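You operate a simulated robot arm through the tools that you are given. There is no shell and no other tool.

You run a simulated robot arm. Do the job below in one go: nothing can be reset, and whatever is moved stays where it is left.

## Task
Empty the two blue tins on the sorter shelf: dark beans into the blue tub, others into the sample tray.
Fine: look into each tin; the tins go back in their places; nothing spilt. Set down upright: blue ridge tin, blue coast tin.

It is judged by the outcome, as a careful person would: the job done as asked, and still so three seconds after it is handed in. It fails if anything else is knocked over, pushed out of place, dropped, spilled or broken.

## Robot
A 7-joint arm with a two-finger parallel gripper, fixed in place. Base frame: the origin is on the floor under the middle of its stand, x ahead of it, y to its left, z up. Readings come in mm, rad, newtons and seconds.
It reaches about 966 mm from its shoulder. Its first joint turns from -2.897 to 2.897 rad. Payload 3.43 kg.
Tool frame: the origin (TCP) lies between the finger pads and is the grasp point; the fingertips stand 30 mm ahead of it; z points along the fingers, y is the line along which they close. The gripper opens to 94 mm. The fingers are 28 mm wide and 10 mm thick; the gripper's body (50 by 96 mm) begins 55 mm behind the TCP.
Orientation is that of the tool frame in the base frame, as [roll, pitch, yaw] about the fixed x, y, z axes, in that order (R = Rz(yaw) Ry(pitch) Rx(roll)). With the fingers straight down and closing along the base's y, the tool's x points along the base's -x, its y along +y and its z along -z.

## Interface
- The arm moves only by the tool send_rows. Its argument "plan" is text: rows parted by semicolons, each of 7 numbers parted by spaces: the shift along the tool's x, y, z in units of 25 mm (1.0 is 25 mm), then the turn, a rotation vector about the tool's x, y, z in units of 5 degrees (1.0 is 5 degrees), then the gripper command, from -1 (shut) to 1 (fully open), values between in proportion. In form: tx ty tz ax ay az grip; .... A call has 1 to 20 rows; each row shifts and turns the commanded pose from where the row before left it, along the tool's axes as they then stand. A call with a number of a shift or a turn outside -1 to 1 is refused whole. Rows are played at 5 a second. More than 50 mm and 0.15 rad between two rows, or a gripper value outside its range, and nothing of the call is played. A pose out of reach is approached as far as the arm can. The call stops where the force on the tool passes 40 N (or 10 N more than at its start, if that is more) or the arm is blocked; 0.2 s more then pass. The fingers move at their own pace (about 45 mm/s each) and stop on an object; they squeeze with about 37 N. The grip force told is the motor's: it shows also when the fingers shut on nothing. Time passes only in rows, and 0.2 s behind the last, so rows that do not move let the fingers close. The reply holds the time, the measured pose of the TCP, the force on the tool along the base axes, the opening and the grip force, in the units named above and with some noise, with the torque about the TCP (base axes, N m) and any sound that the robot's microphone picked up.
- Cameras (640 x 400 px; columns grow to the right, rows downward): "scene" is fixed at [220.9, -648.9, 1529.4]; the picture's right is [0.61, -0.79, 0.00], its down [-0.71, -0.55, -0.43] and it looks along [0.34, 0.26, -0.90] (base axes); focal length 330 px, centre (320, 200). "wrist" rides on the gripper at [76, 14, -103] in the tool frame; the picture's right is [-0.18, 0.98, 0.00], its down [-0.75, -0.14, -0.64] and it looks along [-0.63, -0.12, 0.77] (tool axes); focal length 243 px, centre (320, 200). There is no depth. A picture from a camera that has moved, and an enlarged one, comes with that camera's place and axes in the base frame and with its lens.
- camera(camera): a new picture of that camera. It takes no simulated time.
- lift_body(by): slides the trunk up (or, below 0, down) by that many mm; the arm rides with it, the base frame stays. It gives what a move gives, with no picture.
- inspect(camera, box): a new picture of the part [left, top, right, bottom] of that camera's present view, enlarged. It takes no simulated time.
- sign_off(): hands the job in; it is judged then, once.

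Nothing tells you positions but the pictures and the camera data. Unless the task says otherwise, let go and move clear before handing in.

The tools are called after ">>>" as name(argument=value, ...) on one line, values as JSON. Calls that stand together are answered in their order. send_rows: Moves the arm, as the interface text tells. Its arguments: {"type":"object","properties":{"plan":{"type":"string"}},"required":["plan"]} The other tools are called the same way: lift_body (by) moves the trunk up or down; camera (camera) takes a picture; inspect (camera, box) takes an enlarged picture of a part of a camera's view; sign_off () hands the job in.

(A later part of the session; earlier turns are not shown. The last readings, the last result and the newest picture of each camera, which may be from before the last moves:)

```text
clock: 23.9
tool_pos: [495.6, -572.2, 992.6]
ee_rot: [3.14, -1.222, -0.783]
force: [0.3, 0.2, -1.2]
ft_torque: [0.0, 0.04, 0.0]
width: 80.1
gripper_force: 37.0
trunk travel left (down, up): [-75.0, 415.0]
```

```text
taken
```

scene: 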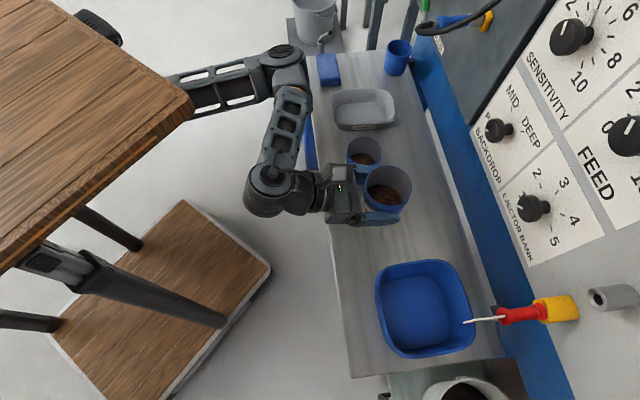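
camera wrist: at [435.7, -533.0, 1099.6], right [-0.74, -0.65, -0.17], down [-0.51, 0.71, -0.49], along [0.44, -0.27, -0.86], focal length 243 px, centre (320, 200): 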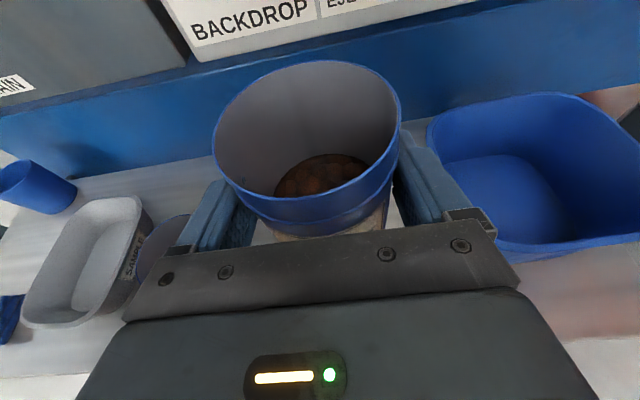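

Lifted cleanly. I'll tilt the tin about 25° (not enough to spill) so that the beans face the scene camera and the light.

>>> send_rows(plan="0 0 0 0 0 1 -1;0 0 0 0 0 1 -1;0 0 0 0 0 1 -1;0 0 0 0 0 1 -1;0 0 0 0 0 1 -1;0 0 0 0 0 0 -1")

>>> inspect(camera="scene", box=[350, 150, 430, 240])

>>> inspect(camera="wrist", box=[205, 55, 405, 245])

```text
clock: 25.3
tool_pos: [495.1, -573.0, 993.0]
ee_rot: [-2.28, -1.017, -1.724]
force: [0.2, 0.2, -2.0]
ft_torque: [-0.01, 0.0, 0.02]
width: 79.8
gripper_force: 37.9
trunk travel left (down, up): [-75.0, 415.0]
```

```text
4.44 times, centred on (390, 195) of scene
camera zoom: at [220.9, -648.9, 1529.4], right [0.61, -0.79, 0.0], down [-0.71, -0.55, -0.43], along [0.34, 0.26, -0.9], focal length 1466 px, centre (9, 222)
```

zoom: 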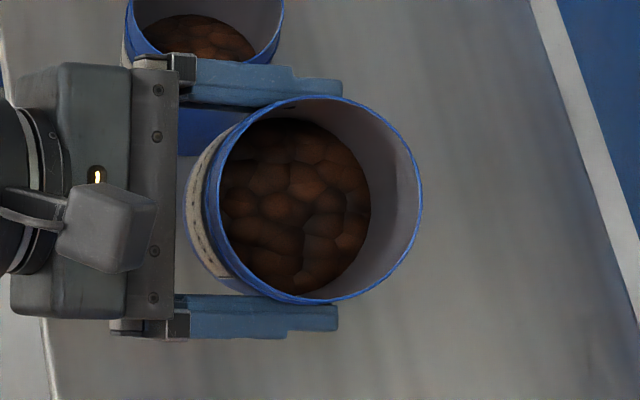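

```text
2.11 times, centred on (305, 150) of wrist
camera zoom: at [410.2, -551.5, 1087.9], right [-0.72, -0.43, -0.55], down [-0.26, 0.89, -0.37], along [0.65, -0.12, -0.75], focal length 511 px, centre (352, 305)
```

zoom: 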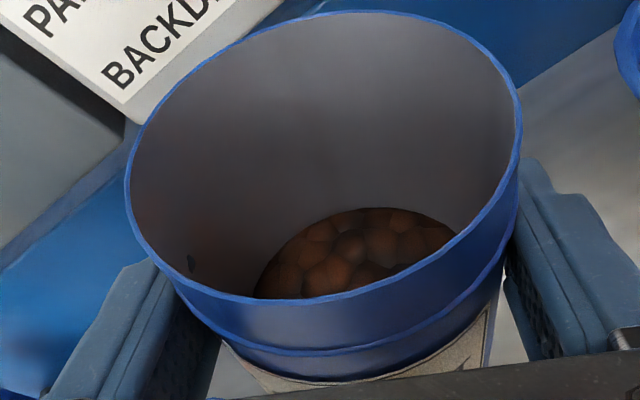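

I'll compare both tins' beans side by side in the same enlarged frame, with the bucket as a dark reference.

>>> inspect(camera="scene", box=[345, 135, 415, 225])

>>> inspect(camera="scene", box=[376, 172, 404, 214])

>>> inspect(camera="scene", box=[352, 145, 376, 175])

```text
4.44 times, centred on (380, 180) of scene
camera zoom: at [220.9, -648.9, 1529.4], right [0.61, -0.79, 0.0], down [-0.71, -0.55, -0.43], along [0.34, 0.26, -0.9], focal length 1466 px, centre (53, 289)
```

zoom: 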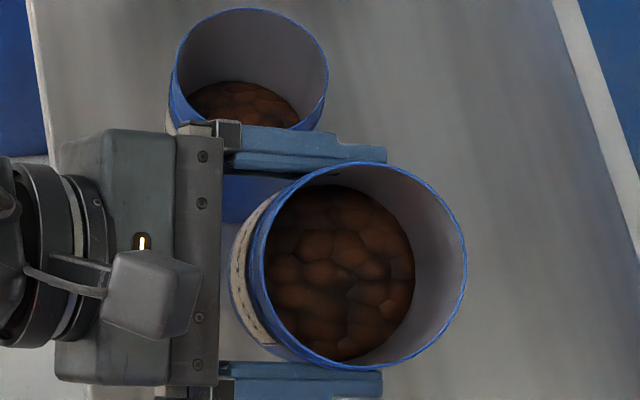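

```text
9.52 times, centred on (390, 193) of scene
camera zoom: at [220.9, -648.9, 1529.4], right [0.61, -0.79, 0.0], down [-0.71, -0.55, -0.43], along [0.34, 0.26, -0.9], focal length 3142 px, centre (-347, 267)
```

zoom: 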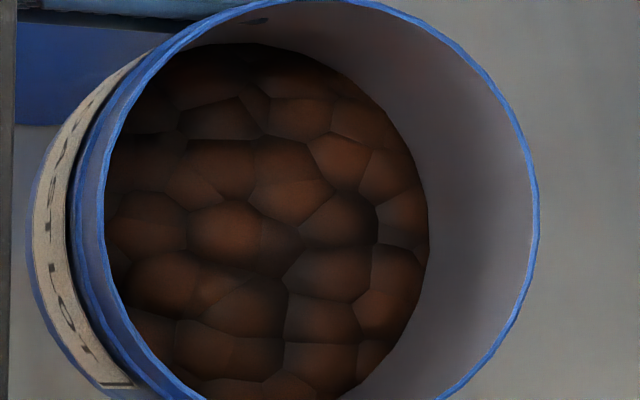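

```text
13.33 times, centred on (364, 160) of scene
camera zoom: at [220.9, -648.9, 1529.4], right [0.61, -0.79, 0.0], down [-0.71, -0.55, -0.43], along [0.34, 0.26, -0.9], focal length 4398 px, centre (-267, 733)
```

zoom: 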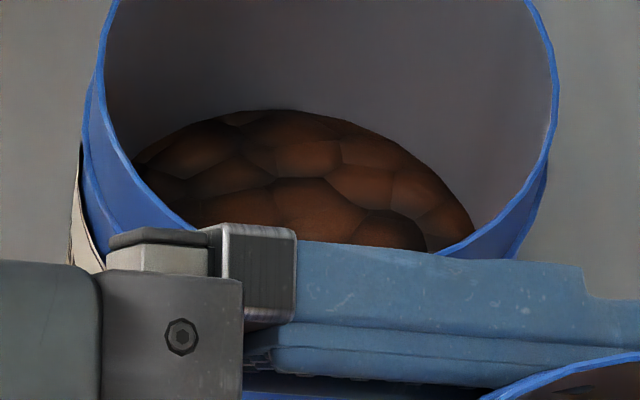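

Both tins look the same mid-brown, while the bucket's beans are nearly black beside a lit white wall. I'll level the tin again and look for any other reference (labels, notes) in the surroundings before deciding.

>>> send_rows(plan="0 0 0 0 0 -1 -1;0 0 0 0 0 -1 -1;0 0 0 0 0 -1 -1;0 0 0 0 0 -1 -1;0 0 0 0 0 -1 -1;0 0 0 0 0 0 -1")

>>> inspect(camera="wrist", box=[400, 60, 640, 210])

>>> inspect(camera="wrist", box=[0, 0, 240, 150])

>>> inspect(camera="scene", box=[480, 270, 640, 400])

>>> inspect(camera="scene", box=[400, 0, 640, 150])

```text
clock: 26.7
tool_pos: [495.7, -571.5, 993.0]
ee_rot: [3.136, -1.221, -0.78]
force: [-0.5, 0.4, -0.4]
ft_torque: [0.03, 0.01, 0.01]
width: 79.7
gripper_force: 37.3
trunk travel left (down, up): [-75.0, 415.0]
```

```text
2.67 times, centred on (520, 135) of wrist
camera zoom: at [435.0, -532.5, 1100.2], right [-0.74, -0.65, -0.17], down [-0.51, 0.71, -0.49], along [0.44, -0.27, -0.86], focal length 647 px, centre (-213, 373)
```

zoom: 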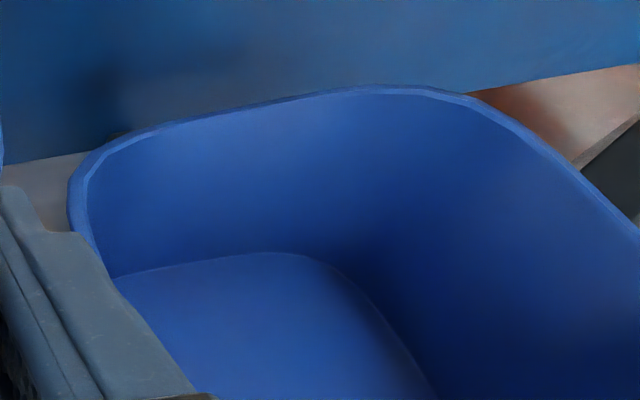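

```text
2.67 times, centred on (120, 75) of wrist
camera zoom: at [435.0, -532.5, 1100.2], right [-0.74, -0.65, -0.17], down [-0.51, 0.71, -0.49], along [0.44, -0.27, -0.86], focal length 647 px, centre (853, 533)
```

zoom: 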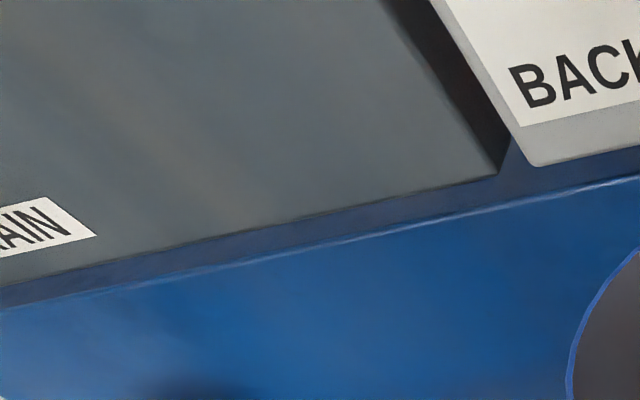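

```text
3.08 times, centred on (560, 335) of scene
camera zoom: at [220.9, -648.9, 1529.4], right [0.61, -0.79, 0.0], down [-0.71, -0.55, -0.43], along [0.34, 0.26, -0.9], focal length 1015 px, centre (-418, -215)
```

zoom: 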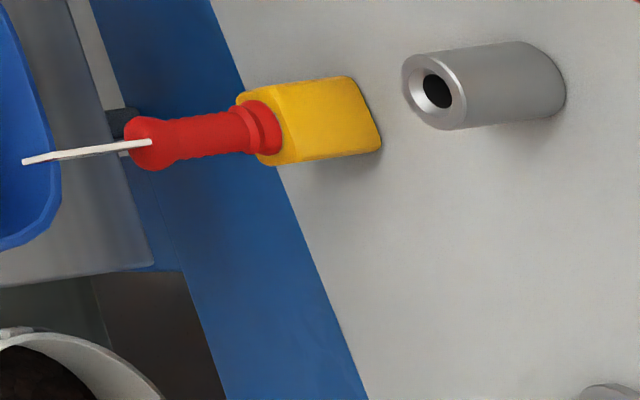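

```text
2.67 times, centred on (520, 75) of scene
camera zoom: at [220.9, -648.9, 1529.4], right [0.61, -0.79, 0.0], down [-0.71, -0.55, -0.43], along [0.34, 0.26, -0.9], focal length 880 px, centre (-213, 533)
```

zoom: 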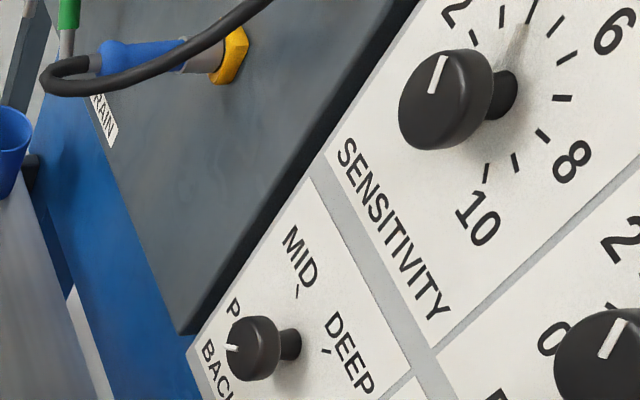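

My conclusion: both tins hold the same mid-brown beans, clearly not dark like the near-black ones in the bucket, so the coast beans count as "others" for the SAMPLE tray. I'll carry the tin level, high over the ridge tin, toward the tray (centre about perpendicular 804, along 274), checking on the way.

>>> send_rows(plan="0.04 -0.94 0.11 0 0 0 -1;0.04 -0.94 0.11 0 0 0 -1;0.04 -0.94 0.11 0 0 0 -1;0.04 -0.94 0.11 0 0 0 -1;0.04 -0.94 0.11 0 0 0 -1;0.04 -0.94 0.11 0 0 0 -1;0.04 -0.94 0.11 0 0 0 -1;0.04 -0.94 0.11 0 0 0 -1;0 0 0 0 0 0 -1")

>>> camera(camera="wrist")

>>> camera(camera="scene")

```text
clock: 28.7
tool_pos: [645.8, -454.9, 993.4]
ee_rot: [3.14, -1.222, -0.784]
force: [0.3, 0.5, -0.9]
ft_torque: [0.03, 0.04, -0.02]
width: 79.9
gripper_force: 36.5
trunk travel left (down, up): [-75.0, 415.0]
```

```text
taken
camera wrist: at [585.3, -415.0, 1100.3], right [-0.74, -0.65, -0.17], down [-0.51, 0.71, -0.49], along [0.44, -0.27, -0.86], focal length 243 px, centre (320, 200)
```

wrist: 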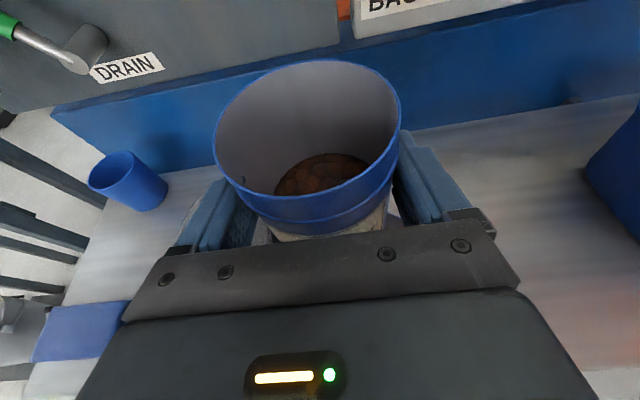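

```text
taken
```

scene: 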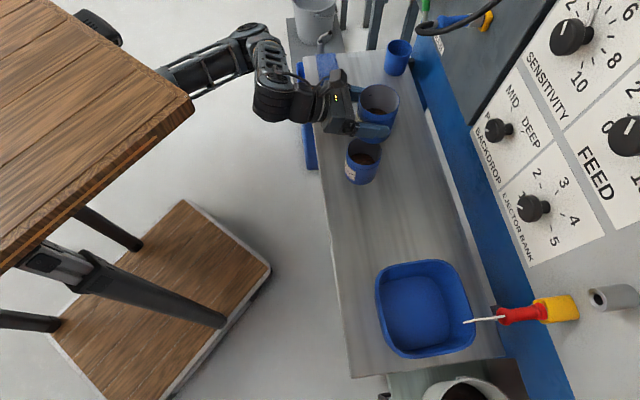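

Clear so far; the blue cup at the far end (top z≈890, along ≈428) is well out of the way. Continuing left to the tray.

>>> send_rows(plan="0.04 -0.94 0.11 0 0 0 -1;0.04 -0.94 0.11 0 0 0 -1;0.04 -0.94 0.11 0 0 0 -1;0.04 -0.94 0.11 0 0 0 -1;0.04 -0.94 0.11 0 0 0 -1;0.04 -0.94 0.11 0 0 0 -1;0.04 -0.94 0.11 0 0 0 -1;0 0 0 0 0 0 -1")

>>> camera(camera="wrist")

>>> camera(camera="scene")

>>> inspect(camera="scene", box=[240, 20, 440, 170])

```text
clock: 30.5
tool_pos: [776.7, -353.3, 991.9]
ee_rot: [3.139, -1.222, -0.783]
force: [0.1, -0.7, -1.1]
ft_torque: [0.0, 0.05, 0.01]
width: 79.3
gripper_force: 37.2
trunk travel left (down, up): [-75.0, 415.0]
```

```text
taken
camera wrist: at [716.5, -313.5, 1099.1], right [-0.74, -0.65, -0.17], down [-0.51, 0.71, -0.49], along [0.44, -0.27, -0.86], focal length 243 px, centre (320, 200)
```

wrist: 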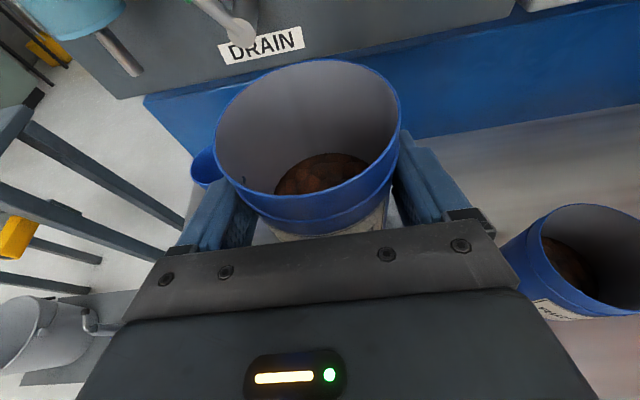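

```text
taken
```

scene: 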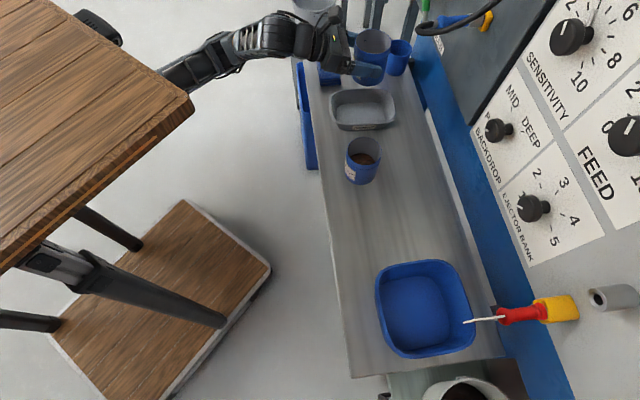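

```text
2.67 times, centred on (340, 95) of scene
camera zoom: at [220.9, -648.9, 1529.4], right [0.61, -0.79, 0.0], down [-0.71, -0.55, -0.43], along [0.34, 0.26, -0.9], focal length 880 px, centre (267, 480)
```

zoom: 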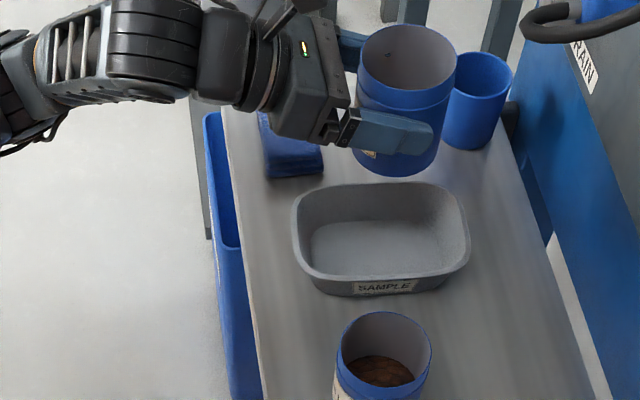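

The tin is beside the tray's centre line (tray centre about perpendicular 804, along 280, rim z≈847). I'll shift slightly left and forward and come down, so that a pour to the right lands in the middle of the tray.

>>> send_rows(plan="-0.573 -0.213 0.45 0 0 0 -1;-0.573 -0.213 0.45 0 0 0 -1;-0.573 -0.213 0.45 0 0 0 -1;0 0 0 0 0 0 -1")

>>> camera(camera="wrist")

>>> inspect(camera="scene", box=[240, 20, 440, 170])

```text
clock: 31.5
tool_pos: [800.2, -353.9, 940.5]
ee_rot: [-3.142, -1.223, -0.783]
force: [-0.3, 0.2, -1.9]
ft_torque: [0.0, 0.0, 0.02]
width: 79.6
gripper_force: 37.1
trunk travel left (down, up): [-75.0, 415.0]
```

```text
taken
camera wrist: at [740.0, -314.3, 1046.8], right [-0.74, -0.65, -0.17], down [-0.51, 0.71, -0.49], along [0.44, -0.27, -0.86], focal length 243 px, centre (320, 200)
```

wrist: 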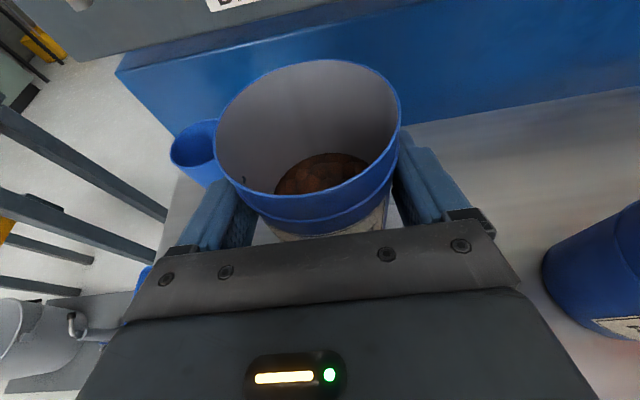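

```text
2.67 times, centred on (340, 95) of scene
camera zoom: at [220.9, -648.9, 1529.4], right [0.61, -0.79, 0.0], down [-0.71, -0.55, -0.43], along [0.34, 0.26, -0.9], focal length 880 px, centre (267, 480)
```

zoom: 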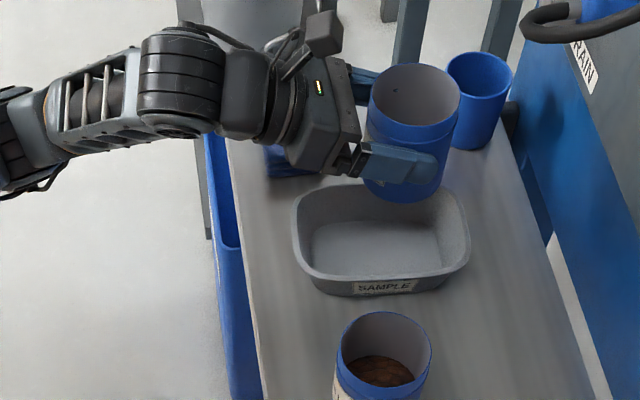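

Positioned over the tray's left half with the tin upright. I'll roll to about 60° first (no spill expected yet) and check clearances.

>>> send_rows(plan="0 0 0 0 0 1 -1;0 0 0 0 0 1 -1;0 0 0 0 0 1 -1;0 0 0 0 0 1 -1;0 0 0 0 0 1 -1;0 0 0 0 0 1 -1;0 0 0 0 0 1 -1;0 0 0 0 0 1 -1;0 0 0 0 0 1 -1;0 0 0 0 0 1 -1;0 0 0 0 0 1 -1;0 0 0 0 0 1 -1;0 0 0 0 0 0 -1")

>>> inspect(camera="scene", box=[240, 20, 440, 170])

>>> camera(camera="wrist")

```text
clock: 34.3
tool_pos: [799.8, -354.9, 941.0]
ee_rot: [-1.969, -0.488, -2.161]
force: [0.5, 0.2, -1.6]
ft_torque: [-0.01, 0.03, 0.03]
width: 79.6
gripper_force: 37.3
trunk travel left (down, up): [-75.0, 415.0]
```

```text
2.67 times, centred on (340, 95) of scene
camera zoom: at [220.9, -648.9, 1529.4], right [0.61, -0.79, 0.0], down [-0.71, -0.55, -0.43], along [0.34, 0.26, -0.9], focal length 880 px, centre (267, 480)
```

zoom: 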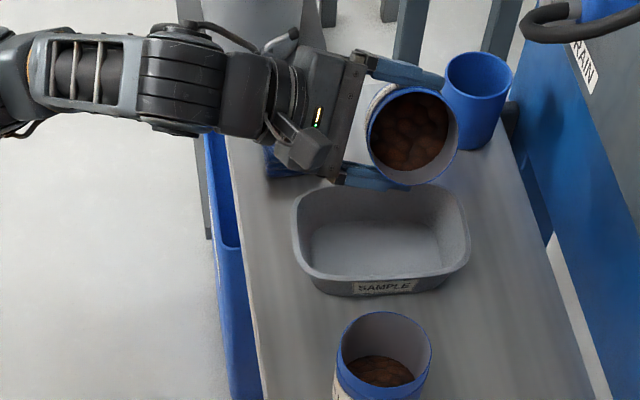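

```text
taken
camera wrist: at [685.6, -344.5, 1000.7], right [-0.46, -0.01, -0.89], down [0.02, 1.0, -0.02], along [0.89, -0.03, -0.46], focal length 243 px, centre (320, 200)
```

wrist: 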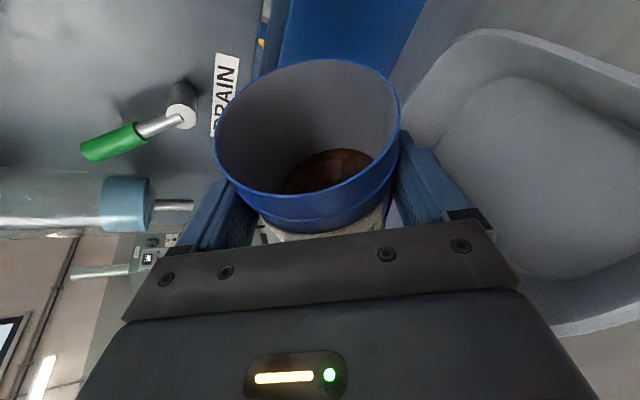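

The roll works freely. The beans are facing the light now, so I'll take one last colour check before committing the pour.

>>> inspect(camera="scene", box=[340, 45, 400, 175])

>>> inspect(camera="scene", box=[372, 48, 416, 92])

>>> inspect(camera="scene", box=[360, 40, 500, 400])

```text
3.08 times, centred on (370, 110) of scene
camera zoom: at [220.9, -648.9, 1529.4], right [0.61, -0.79, 0.0], down [-0.71, -0.55, -0.43], along [0.34, 0.26, -0.9], focal length 1015 px, centre (166, 477)
```

zoom: 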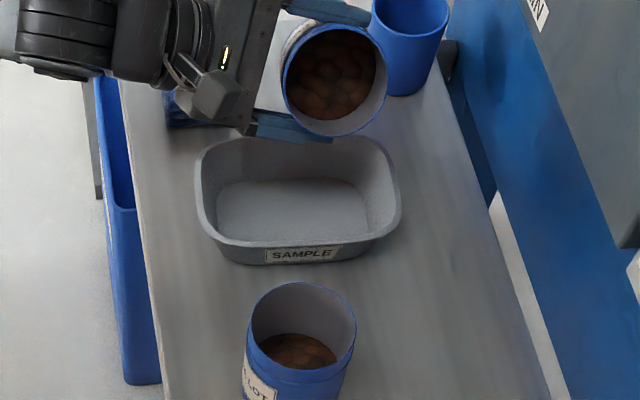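

```text
9.09 times, centred on (394, 70) of scene
camera zoom: at [220.9, -648.9, 1529.4], right [0.61, -0.79, 0.0], down [-0.71, -0.55, -0.43], along [0.34, 0.26, -0.9], focal length 2999 px, centre (-353, 1382)
```

zoom: 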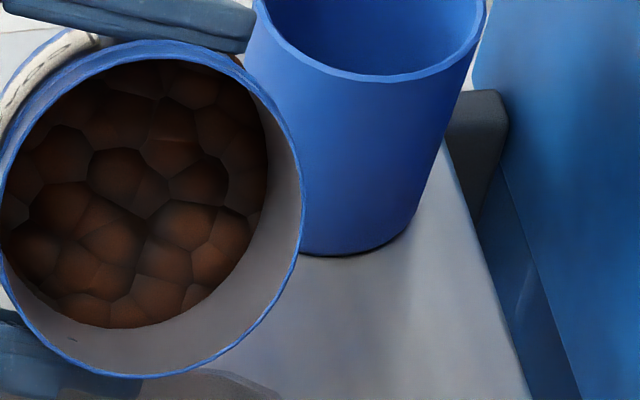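

```text
1.11 times, centred on (430, 220) of scene
camera zoom: at [220.9, -648.9, 1529.4], right [0.61, -0.79, 0.0], down [-0.71, -0.55, -0.43], along [0.34, 0.26, -0.9], focal length 366 px, centre (198, 178)
```

zoom: 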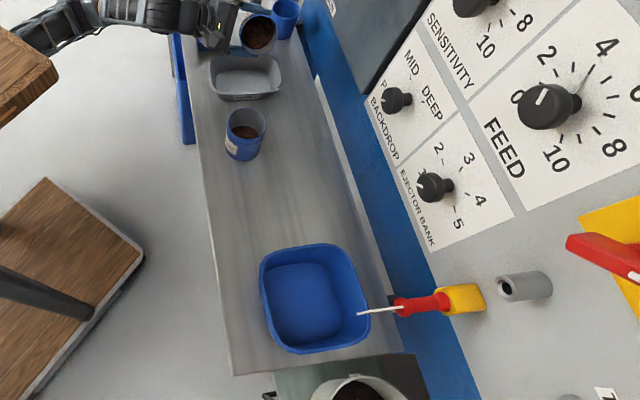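

In the open light the coast beans remain mid-brown next to the lit tin wall, while the bucket's are near-black, so I'm going with the tray. I'll tip gradually, starting with 60° to 95°.

>>> send_rows(plan="0 0 0 0 0 1 -1;0 0 0 0 0 1 -1;0 0 0 0 0 0.5 -1;0 0 0 0 0 0.5 -1;0 0 0 0 0 0.5 -1;0 0 0 0 0 0.5 -1;0 0 0 0 0 0.5 -1;0 0 0 0 0 0.5 -1;0 0 0 0 0 0.5 -1;0 0 0 0 0 0.5 -1;0 0 0 0 0 0 -1;0 0 0 0 0 0 -1")

>>> inspect(camera="scene", box=[280, 20, 440, 170])

>>> camera(camera="wrist")

```text
clock: 36.9
tool_pos: [800.6, -355.5, 941.0]
ee_rot: [-1.92, 0.002, -2.355]
force: [0.6, -0.6, -1.4]
ft_torque: [0.0, 0.05, -0.01]
width: 79.5
gripper_force: 36.5
trunk travel left (down, up): [-75.0, 415.0]
```

```text
2.67 times, centred on (360, 95) of scene
camera zoom: at [220.9, -648.9, 1529.4], right [0.61, -0.79, 0.0], down [-0.71, -0.55, -0.43], along [0.34, 0.26, -0.9], focal length 880 px, centre (213, 480)
```

zoom: 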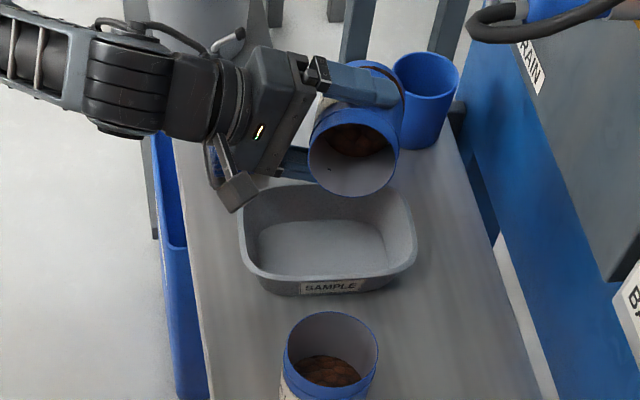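

```text
taken
camera wrist: at [673.3, -337.3, 962.8], right [-0.11, 0.37, -0.92], down [0.14, 0.93, 0.35], along [0.98, -0.09, -0.15], focal length 243 px, centre (320, 200)
```

wrist: 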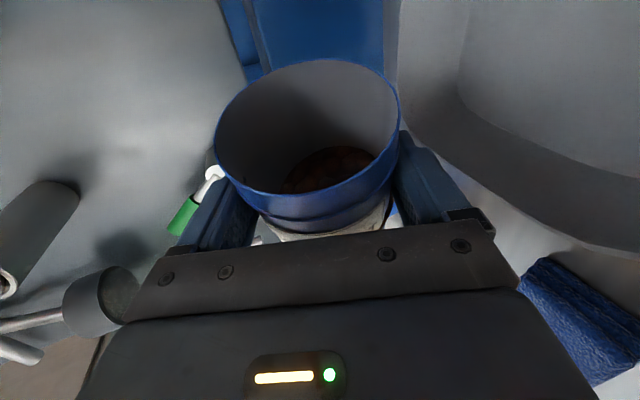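

Nothing has left the tin yet at 90°. Continuing slowly to 120°.

>>> send_rows(plan="0 0 0 0 0 0.5 -1;0 0 0 0 0 0.5 -1;0 0 0 0 0 0.5 -1;0 0 0 0 0 0.5 -1;0 0 0 0 0 0.5 -1;0 0 0 0 0 0.5 -1;0 0 0 0 0 0 -1;0 0 0 0 0 0 -1")

>>> inspect(camera="scene", box=[280, 20, 440, 170])

>>> camera(camera="wrist")

```text
clock: 38.7
tool_pos: [799.2, -355.5, 940.6]
ee_rot: [-1.932, 0.247, -2.446]
force: [-0.2, 0.3, -1.2]
ft_torque: [-0.01, 0.0, 0.01]
width: 79.5
gripper_force: 37.1
trunk travel left (down, up): [-75.0, 415.0]
```

```text
2.67 times, centred on (360, 95) of scene
camera zoom: at [220.9, -648.9, 1529.4], right [0.61, -0.79, 0.0], down [-0.71, -0.55, -0.43], along [0.34, 0.26, -0.9], focal length 880 px, centre (213, 480)
```

zoom: 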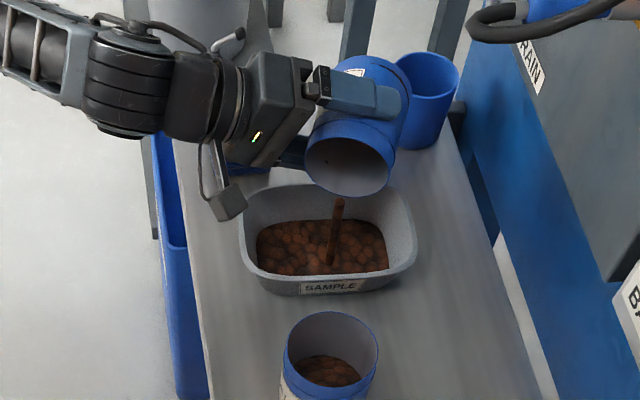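

```text
taken
camera wrist: at [673.4, -328.1, 945.2], right [0.09, 0.52, -0.85], down [0.14, 0.84, 0.53], along [0.99, -0.17, 0.0], focal length 243 px, centre (320, 200)
```

wrist: 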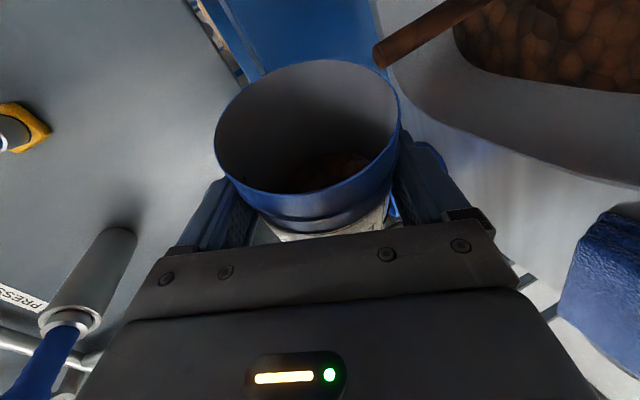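

The beans are streaming straight into the tray. I'll keep tipping to empty it, and check the colour in the open tray.

>>> send_rows(plan="0 0 0 0 0 0 -1;0 0 0 0 0 0 -1;0 0 0 0 0 0.5 -1;0 0 0 0 0 0.5 -1;0 0 0 0 0 0.5 -1;0 0 0 0 0 0.5 -1;0 0 0 0 0 0 -1;0 0 0 0 0 0 -1;0 0 0 0 0 0 -1;0 0 0 0 0 0 -1")

>>> inspect(camera="scene", box=[280, 20, 440, 170])

>>> camera(camera="wrist")

>>> inspect(camera="scene", box=[335, 95, 395, 135])

```text
clock: 40.9
tool_pos: [799.0, -355.0, 940.2]
ee_rot: [-1.954, 0.408, -2.514]
force: [0.1, -0.5, -1.3]
ft_torque: [0.02, 0.02, -0.02]
width: 79.2
gripper_force: 37.3
trunk travel left (down, up): [-75.0, 415.0]
```

```text
2.67 times, centred on (360, 95) of scene
camera zoom: at [220.9, -648.9, 1529.4], right [0.61, -0.79, 0.0], down [-0.71, -0.55, -0.43], along [0.34, 0.26, -0.9], focal length 880 px, centre (213, 480)
```

zoom: 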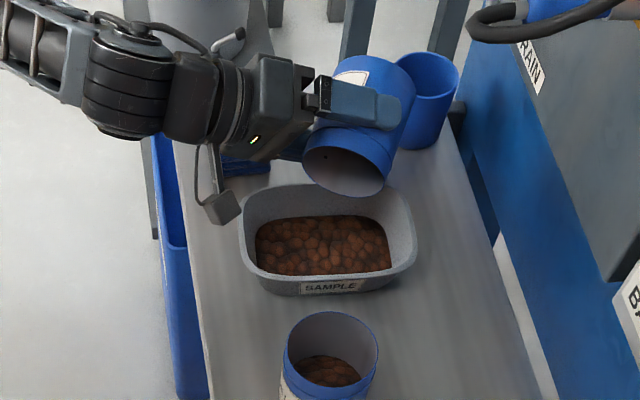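

```text
taken
camera wrist: at [675.6, -320.6, 933.5], right [0.21, 0.61, -0.76], down [0.12, 0.76, 0.64], along [0.97, -0.23, 0.09], focal length 243 px, centre (320, 200)
```

wrist: 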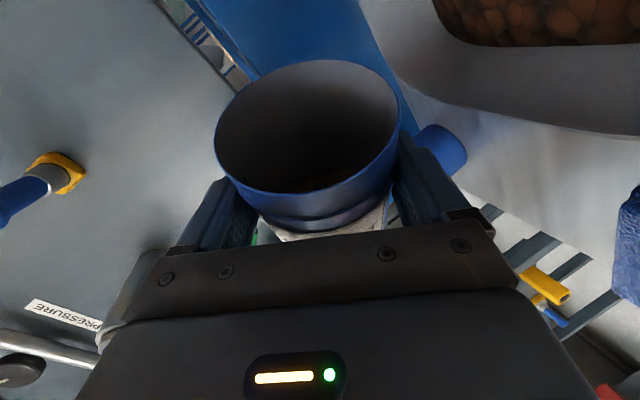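

```text
10.00 times, centred on (365, 115) of scene
camera zoom: at [220.9, -648.9, 1529.4], right [0.61, -0.79, 0.0], down [-0.71, -0.55, -0.43], along [0.34, 0.26, -0.9], focal length 3299 px, centre (-130, 1050)
```

zoom: 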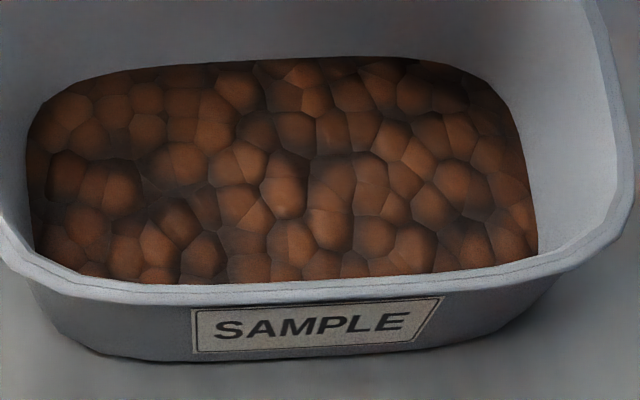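

In the open tray the beans are plainly mid-brown, not dark. I'll tip further to be sure the coast tin is fully empty, then look in.

>>> send_rows(plan="0 0 0 0 0 1 -1;0 0 0 0 0 1 -1;0 0 0 0 0 1 -1;0 0 0 0 0 1 -1;0 0 0 0 0 1 -1;0 0 0 0 0 1 -1;0 0 0 0 0 0 -1;0 0 0 0 0 0 -1;0 0 0 0 0 0 -1;0 0 0 0 0 0 -1;0 0 0 0 0 0 -1")

>>> inspect(camera="scene", box=[280, 20, 440, 170])

>>> inspect(camera="wrist", box=[205, 55, 405, 245])

```text
clock: 43.3
tool_pos: [799.4, -356.3, 941.0]
ee_rot: [-2.136, 0.879, -2.808]
force: [0.0, -0.9, -0.3]
ft_torque: [-0.01, 0.04, 0.02]
width: 78.9
gripper_force: 37.6
trunk travel left (down, up): [-75.0, 415.0]
```

```text
2.67 times, centred on (360, 95) of scene
camera zoom: at [220.9, -648.9, 1529.4], right [0.61, -0.79, 0.0], down [-0.71, -0.55, -0.43], along [0.34, 0.26, -0.9], focal length 880 px, centre (213, 480)
```

zoom: 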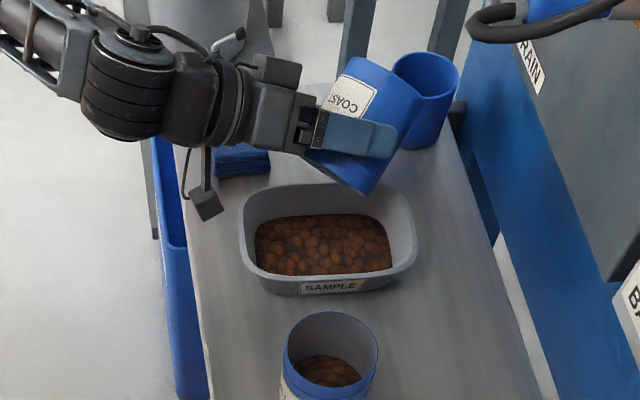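

```text
2.11 times, centred on (305, 150) of wrist
camera zoom: at [690.5, -292.9, 909.4], right [0.54, 0.74, -0.39], down [-0.03, 0.48, 0.88], along [0.84, -0.46, 0.29], focal length 511 px, centre (352, 305)
```

zoom: 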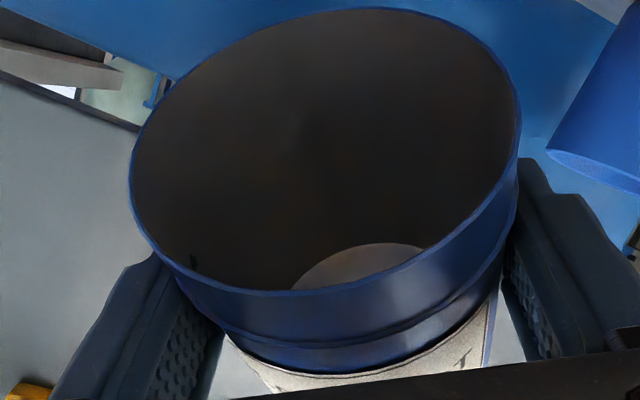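

The coast tin's grey bottom is visible and bare. I'll roll back the full 145° to upright.

>>> send_rows(plan="0 0 0 0 0 -1 -1;0 0 0 0 0 -1 -1;0 0 0 0 0 -1 -1;0 0 0 0 0 -1 -1;0 0 0 0 0 -1 -1;0 0 0 0 0 -1 -1;0 0 0 0 0 -1 -1;0 0 0 0 0 -1 -1;0 0 0 0 0 -1 -1;0 0 0 0 0 -1 -1;0 0 0 0 0 -1 -1;0 0 0 0 0 -1 -1;0 0 0 0 0 -1 -1;0 0 0 0 0 -1 -1;0 0 0 0 0 -1 -1;0 0 0 0 0 -1 -1;0 0 0 0 0 -1 -1;0 0 0 0 0 -1 -1;0 0 0 0 0 -1 -1;0 0 0 0 0 -1 -1")

>>> send_rows(plan="0 0 0 0 0 -1 -1;0 0 0 0 0 -1 -1;0 0 0 0 0 -1 -1;0 0 0 0 0 -1 -1;0 0 0 0 0 -1 -1;0 0 0 0 0 -1 -1;0 0 0 0 0 -1 -1;0 0 0 0 0 -1 -1;0 0 0 0 0 -1 -1;0 0 0 0 0 0 -1;0 0 0 0 0 0 -1")

>>> inspect(camera="wrist", box=[205, 55, 405, 245])

>>> camera(camera="scene")

```text
clock: 47.5
tool_pos: [800.1, -355.2, 941.0]
ee_rot: [-2.047, -0.729, -2.027]
force: [-0.6, 0.5, -0.5]
ft_torque: [-0.03, 0.0, -0.03]
width: 78.7
gripper_force: 36.9
trunk travel left (down, up): [-75.0, 415.0]
```

```text
clock: 49.9
tool_pos: [799.4, -355.1, 941.8]
ee_rot: [3.138, -1.221, -0.782]
force: [0.2, 0.3, -0.5]
ft_torque: [0.02, -0.01, -0.03]
width: 78.9
gripper_force: 37.0
trunk travel left (down, up): [-75.0, 415.0]
```

```text
2.11 times, centred on (305, 150) of wrist
camera zoom: at [739.5, -315.6, 1048.1], right [-0.74, -0.65, -0.17], down [-0.51, 0.71, -0.49], along [0.44, -0.27, -0.86], focal length 511 px, centre (352, 305)
```

zoom: 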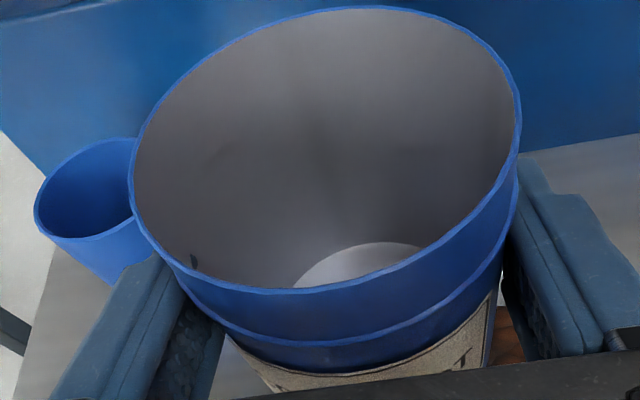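

```text
taken
```

scene: 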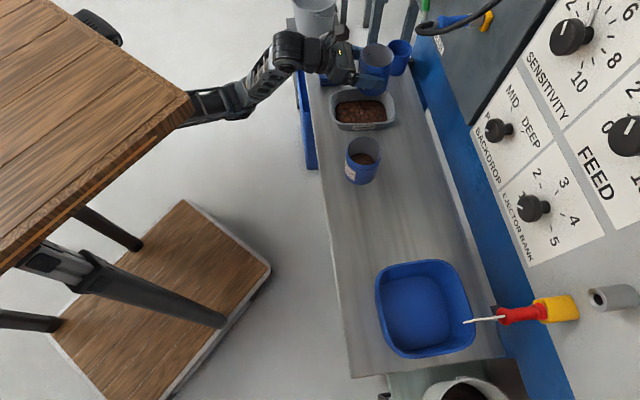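

The coast tin is empty and upright. I'll raise and carry it back along the same path over the ridge tin.

>>> send_rows(plan="0.573 0.213 -0.45 0 0 0 -1;0.573 0.213 -0.45 0 0 0 -1;0.573 0.213 -0.45 0 0 0 -1;-0.04 0.94 -0.11 0 0 0 -1;-0.04 0.94 -0.11 0 0 0 -1;-0.04 0.94 -0.11 0 0 0 -1;-0.04 0.94 -0.11 0 0 0 -1;-0.04 0.94 -0.11 0 0 0 -1;-0.04 0.94 -0.11 0 0 0 -1;-0.04 0.94 -0.11 0 0 0 -1;-0.04 0.94 -0.11 0 0 0 -1;-0.04 0.94 -0.11 0 0 0 -1;-0.04 0.94 -0.11 0 0 0 -1;-0.04 0.94 -0.11 0 0 0 -1;-0.04 0.94 -0.11 0 0 0 -1;-0.04 0.94 -0.11 0 0 0 -1;-0.04 0.94 -0.11 0 0 0 -1;-0.04 0.94 -0.11 0 0 0 -1;0 0 0 0 0 0 -1;0 0 0 0 0 0 -1")

>>> camera(camera="wrist")

>>> camera(camera="scene")

```text
clock: 54.1
tool_pos: [494.8, -572.7, 992.4]
ee_rot: [3.14, -1.221, -0.784]
force: [0.2, 0.0, -1.2]
ft_torque: [-0.03, 0.02, 0.02]
width: 78.8
gripper_force: 37.3
trunk travel left (down, up): [-75.0, 415.0]
```

```text
taken
camera wrist: at [434.5, -531.8, 1100.1], right [-0.74, -0.65, -0.17], down [-0.51, 0.71, -0.49], along [0.44, -0.27, -0.86], focal length 243 px, centre (320, 200)
```

wrist: 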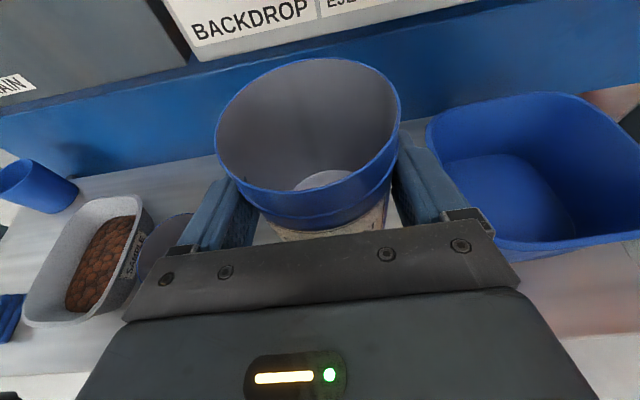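

```text
taken
```

scene: 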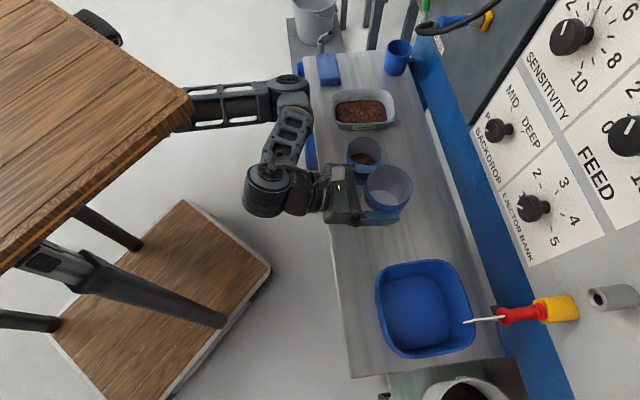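

Back over its place (within 1 mm). I'll lower most of the way, then go in small steps feeling for the shelf.

>>> send_rows(plan="-0.94 0 0.342 0 0 0 -1;-0.94 0 0.342 0 0 0 -1;-0.94 0 0.342 0 0 0 -1;-0.94 0 0.342 0 0 0 -1;-0.75 0 0.274 0 0 0 -1;-0.38 0 0.137 0 0 0 -1;0 0 0 0 0 0 -1;0 0 0 0 0 0 -1")

>>> inspect(camera="wrist", box=[205, 55, 405, 245])

>>> inspect(camera="scene", box=[330, 180, 430, 260])

```text
clock: 55.9
tool_pos: [495.1, -573.7, 862.4]
ee_rot: [3.14, -1.222, -0.782]
force: [0.0, -0.3, -0.8]
ft_torque: [0.01, 0.01, 0.02]
width: 78.7
gripper_force: 37.0
trunk travel left (down, up): [-75.0, 415.0]
```

```text
2.11 times, centred on (305, 150) of wrist
camera zoom: at [434.7, -533.4, 969.6], right [-0.74, -0.65, -0.17], down [-0.51, 0.71, -0.49], along [0.44, -0.27, -0.86], focal length 511 px, centre (352, 305)
```

zoom: 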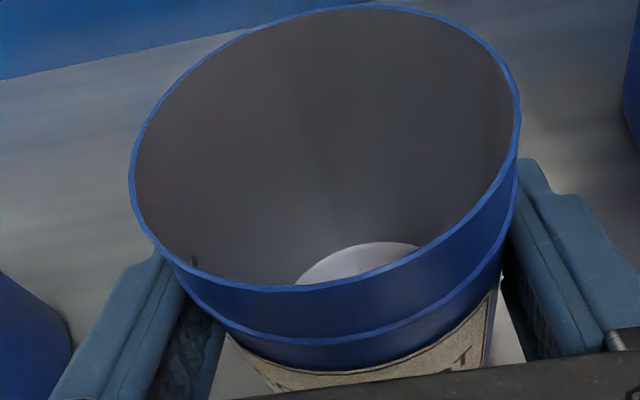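

```text
5.00 times, centred on (380, 220) of scene
camera zoom: at [220.9, -648.9, 1529.4], right [0.61, -0.79, 0.0], down [-0.71, -0.55, -0.43], along [0.34, 0.26, -0.9], focal length 1649 px, centre (20, 100)
```

zoom: 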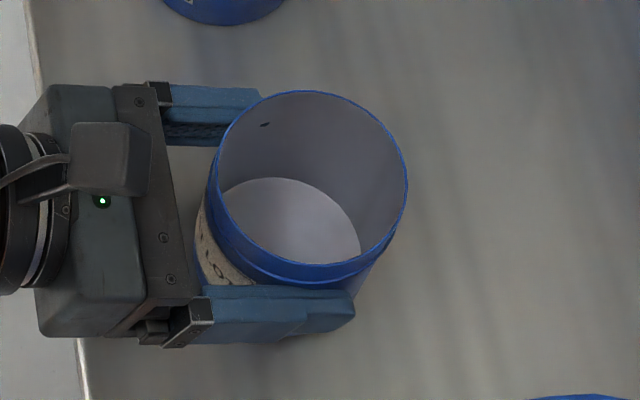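

The tin sits about 3 mm higher in the grip than at first, so I'll step down in 1–2 mm increments watching for the shelf contact.

>>> send_rows(plan="-0.075 0 0.0274 0 0 0 -1;-0.075 0 0.0274 0 0 0 -1;-0.0376 0 0.0137 0 0 0 -1;0 0 0 0 0 0 -1")

>>> send_rows(plan="-0.0376 0 0.0137 0 0 0 -1;-0.0376 0 0.0137 0 0 0 -1;0 0 0 0 0 0 -1")

```text
clock: 56.9
tool_pos: [495.2, -572.8, 858.2]
ee_rot: [3.14, -1.221, -0.785]
force: [0.2, 0.6, -1.0]
ft_torque: [0.0, 0.04, 0.04]
width: 78.6
gripper_force: 36.9
trunk travel left (down, up): [-75.0, 415.0]
```

```text
clock: 57.7
tool_pos: [496.2, -572.3, 857.4]
ee_rot: [3.137, -1.222, -0.782]
force: [1.5, 1.1, 11.9]
ft_torque: [-0.07, -0.62, 0.06]
width: 79.0
gripper_force: 37.2
trunk travel left (down, up): [-75.0, 415.0]
```

The tin has touched the shelf at the same height it was picked from. I'll ease off slightly and open the fingers.

>>> send_rows(plan="0.02 0 -0.007 0 0 0 -1;0 0 0 0 0 0 0.6;0 0 0 0 0 0 1;0 0 0 0 0 0 1;0 0 0 0 0 0 1")

>>> camera(camera="wrist")

>>> inspect(camera="scene", box=[330, 180, 430, 260])

```text
clock: 58.9
tool_pos: [494.6, -572.1, 857.2]
ee_rot: [3.139, -1.221, -0.784]
force: [-0.3, -0.2, 0.6]
ft_torque: [-0.01, 0.01, -0.04]
width: 94.0
gripper_force: 0.0
trunk travel left (down, up): [-75.0, 415.0]
```

```text
taken
camera wrist: at [434.9, -533.2, 963.3], right [-0.74, -0.65, -0.17], down [-0.51, 0.71, -0.49], along [0.44, -0.27, -0.86], focal length 243 px, centre (320, 200)
```

wrist: 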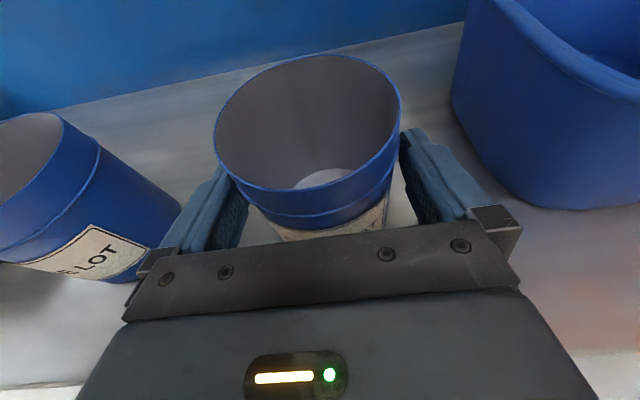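

```text
5.00 times, centred on (380, 220) of scene
camera zoom: at [220.9, -648.9, 1529.4], right [0.61, -0.79, 0.0], down [-0.71, -0.55, -0.43], along [0.34, 0.26, -0.9], focal length 1649 px, centre (20, 100)
```

zoom: 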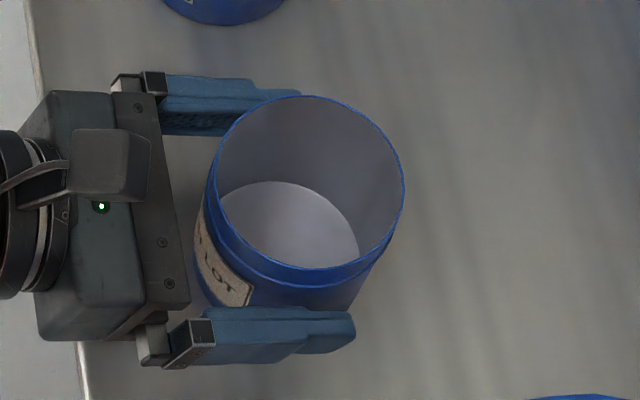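

Released; the tin stands on its place within a few millimetres. I'll back straight out along the finger direction.

>>> send_rows(plan="0 0 -0.6 0 0 0 1;0 0 -0.8 0 0 0 1;0 0 -0.8 0 0 0 1;0 0 -0.8 0 0 0 1;0 0 -0.8 0 0 0 1;0 0 -0.9 0 0 0 1;0 0 0 0 0 0 1")

>>> camera(camera="wrist")

>>> inspect(camera="scene", box=[348, 192, 402, 250])

```text
clock: 60.5
tool_pos: [417.3, -493.9, 896.4]
ee_rot: [3.139, -1.222, -0.784]
force: [0.0, -0.2, 0.5]
ft_torque: [-0.02, 0.01, -0.02]
width: 94.0
gripper_force: 0.1
trunk travel left (down, up): [-75.0, 415.0]
```

```text
taken
camera wrist: at [356.5, -454.4, 1003.7], right [-0.74, -0.65, -0.17], down [-0.51, 0.71, -0.49], along [0.44, -0.27, -0.86], focal length 243 px, centre (320, 200)
```

wrist: 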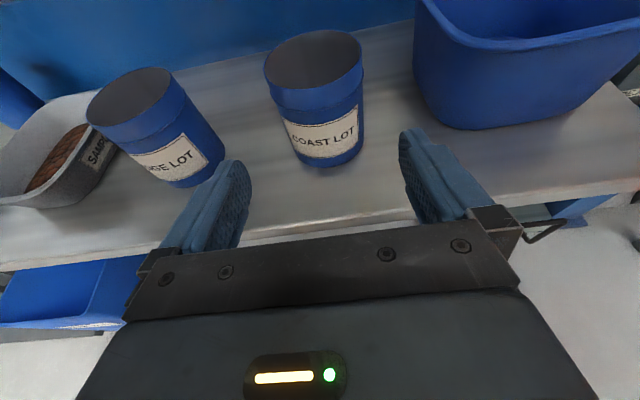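

```text
6.90 times, centred on (375, 221) of scene
camera zoom: at [220.9, -648.9, 1529.4], right [0.61, -0.79, 0.0], down [-0.71, -0.55, -0.43], along [0.34, 0.26, -0.9], focal length 2275 px, centre (-59, 55)
```

zoom: 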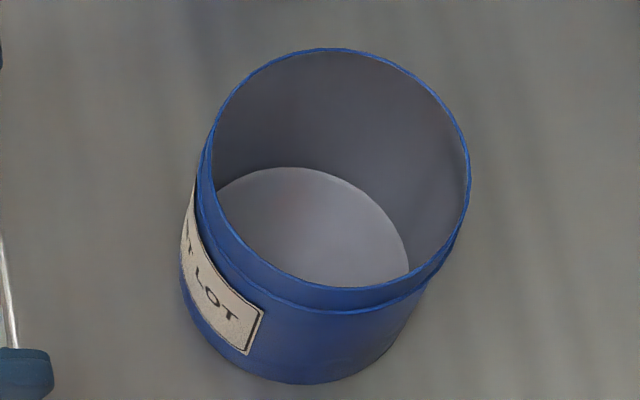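

The coast tin stands upright, empty, within about 5 mm of where it was. Next I'll slide left to line up with the ridge tin (axis about perpendicular 773, along 106).

>>> send_rows(plan="0.02 -0.915 0.054 0 0 0 1;0.02 -0.915 0.054 0 0 0 1;0.02 -0.915 0.054 0 0 0 1;0.02 -0.915 0.054 0 0 0 1;0.02 -0.915 0.054 0 0 0 1;0.02 -0.915 0.054 0 0 0 1;0.02 -0.915 0.054 0 0 0 1;0 0 0 0 0 0 1")

>>> camera(camera="wrist")

>>> camera(camera="scene")

>>> inspect(camera="wrist", box=[240, 20, 400, 200])

```text
clock: 62.3
tool_pos: [545.9, -412.9, 897.0]
ee_rot: [-3.14, -1.222, -0.785]
force: [0.2, 0.4, 0.0]
ft_torque: [-0.02, 0.03, 0.03]
width: 94.1
gripper_force: 0.0
out of reach, approached as far as the arm can: row 5, 6, 7
trunk travel left (down, up): [-75.0, 415.0]
```

```text
taken
camera wrist: at [485.4, -373.2, 1003.6], right [-0.74, -0.65, -0.17], down [-0.51, 0.71, -0.49], along [0.44, -0.27, -0.86], focal length 243 px, centre (320, 200)
```

wrist: 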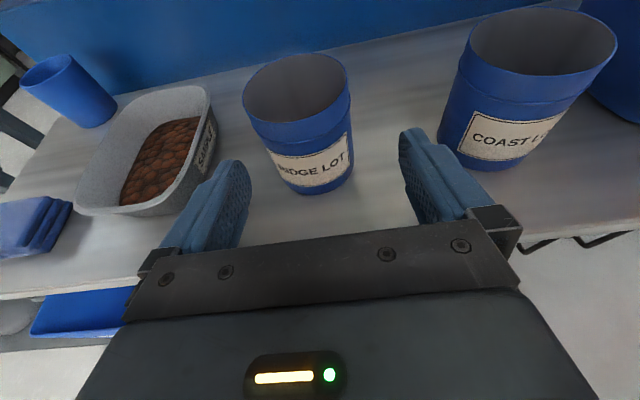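

```text
taken
```

scene: 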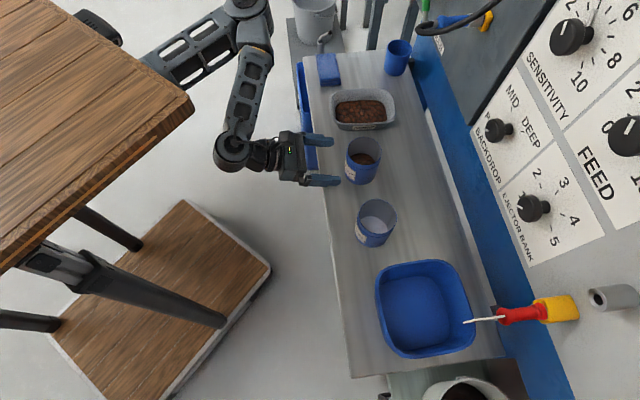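

```text
2.22 times, centred on (320, 110) of wrist
camera zoom: at [485.4, -373.2, 1003.6], right [-0.74, -0.65, -0.17], down [-0.51, 0.71, -0.49], along [0.44, -0.27, -0.86], focal length 539 px, centre (320, 400)
```

zoom: 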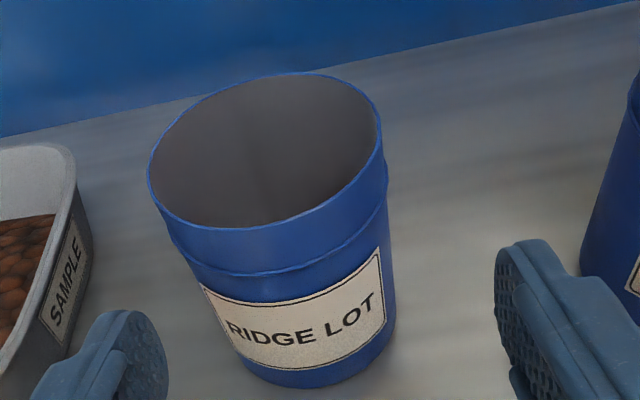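

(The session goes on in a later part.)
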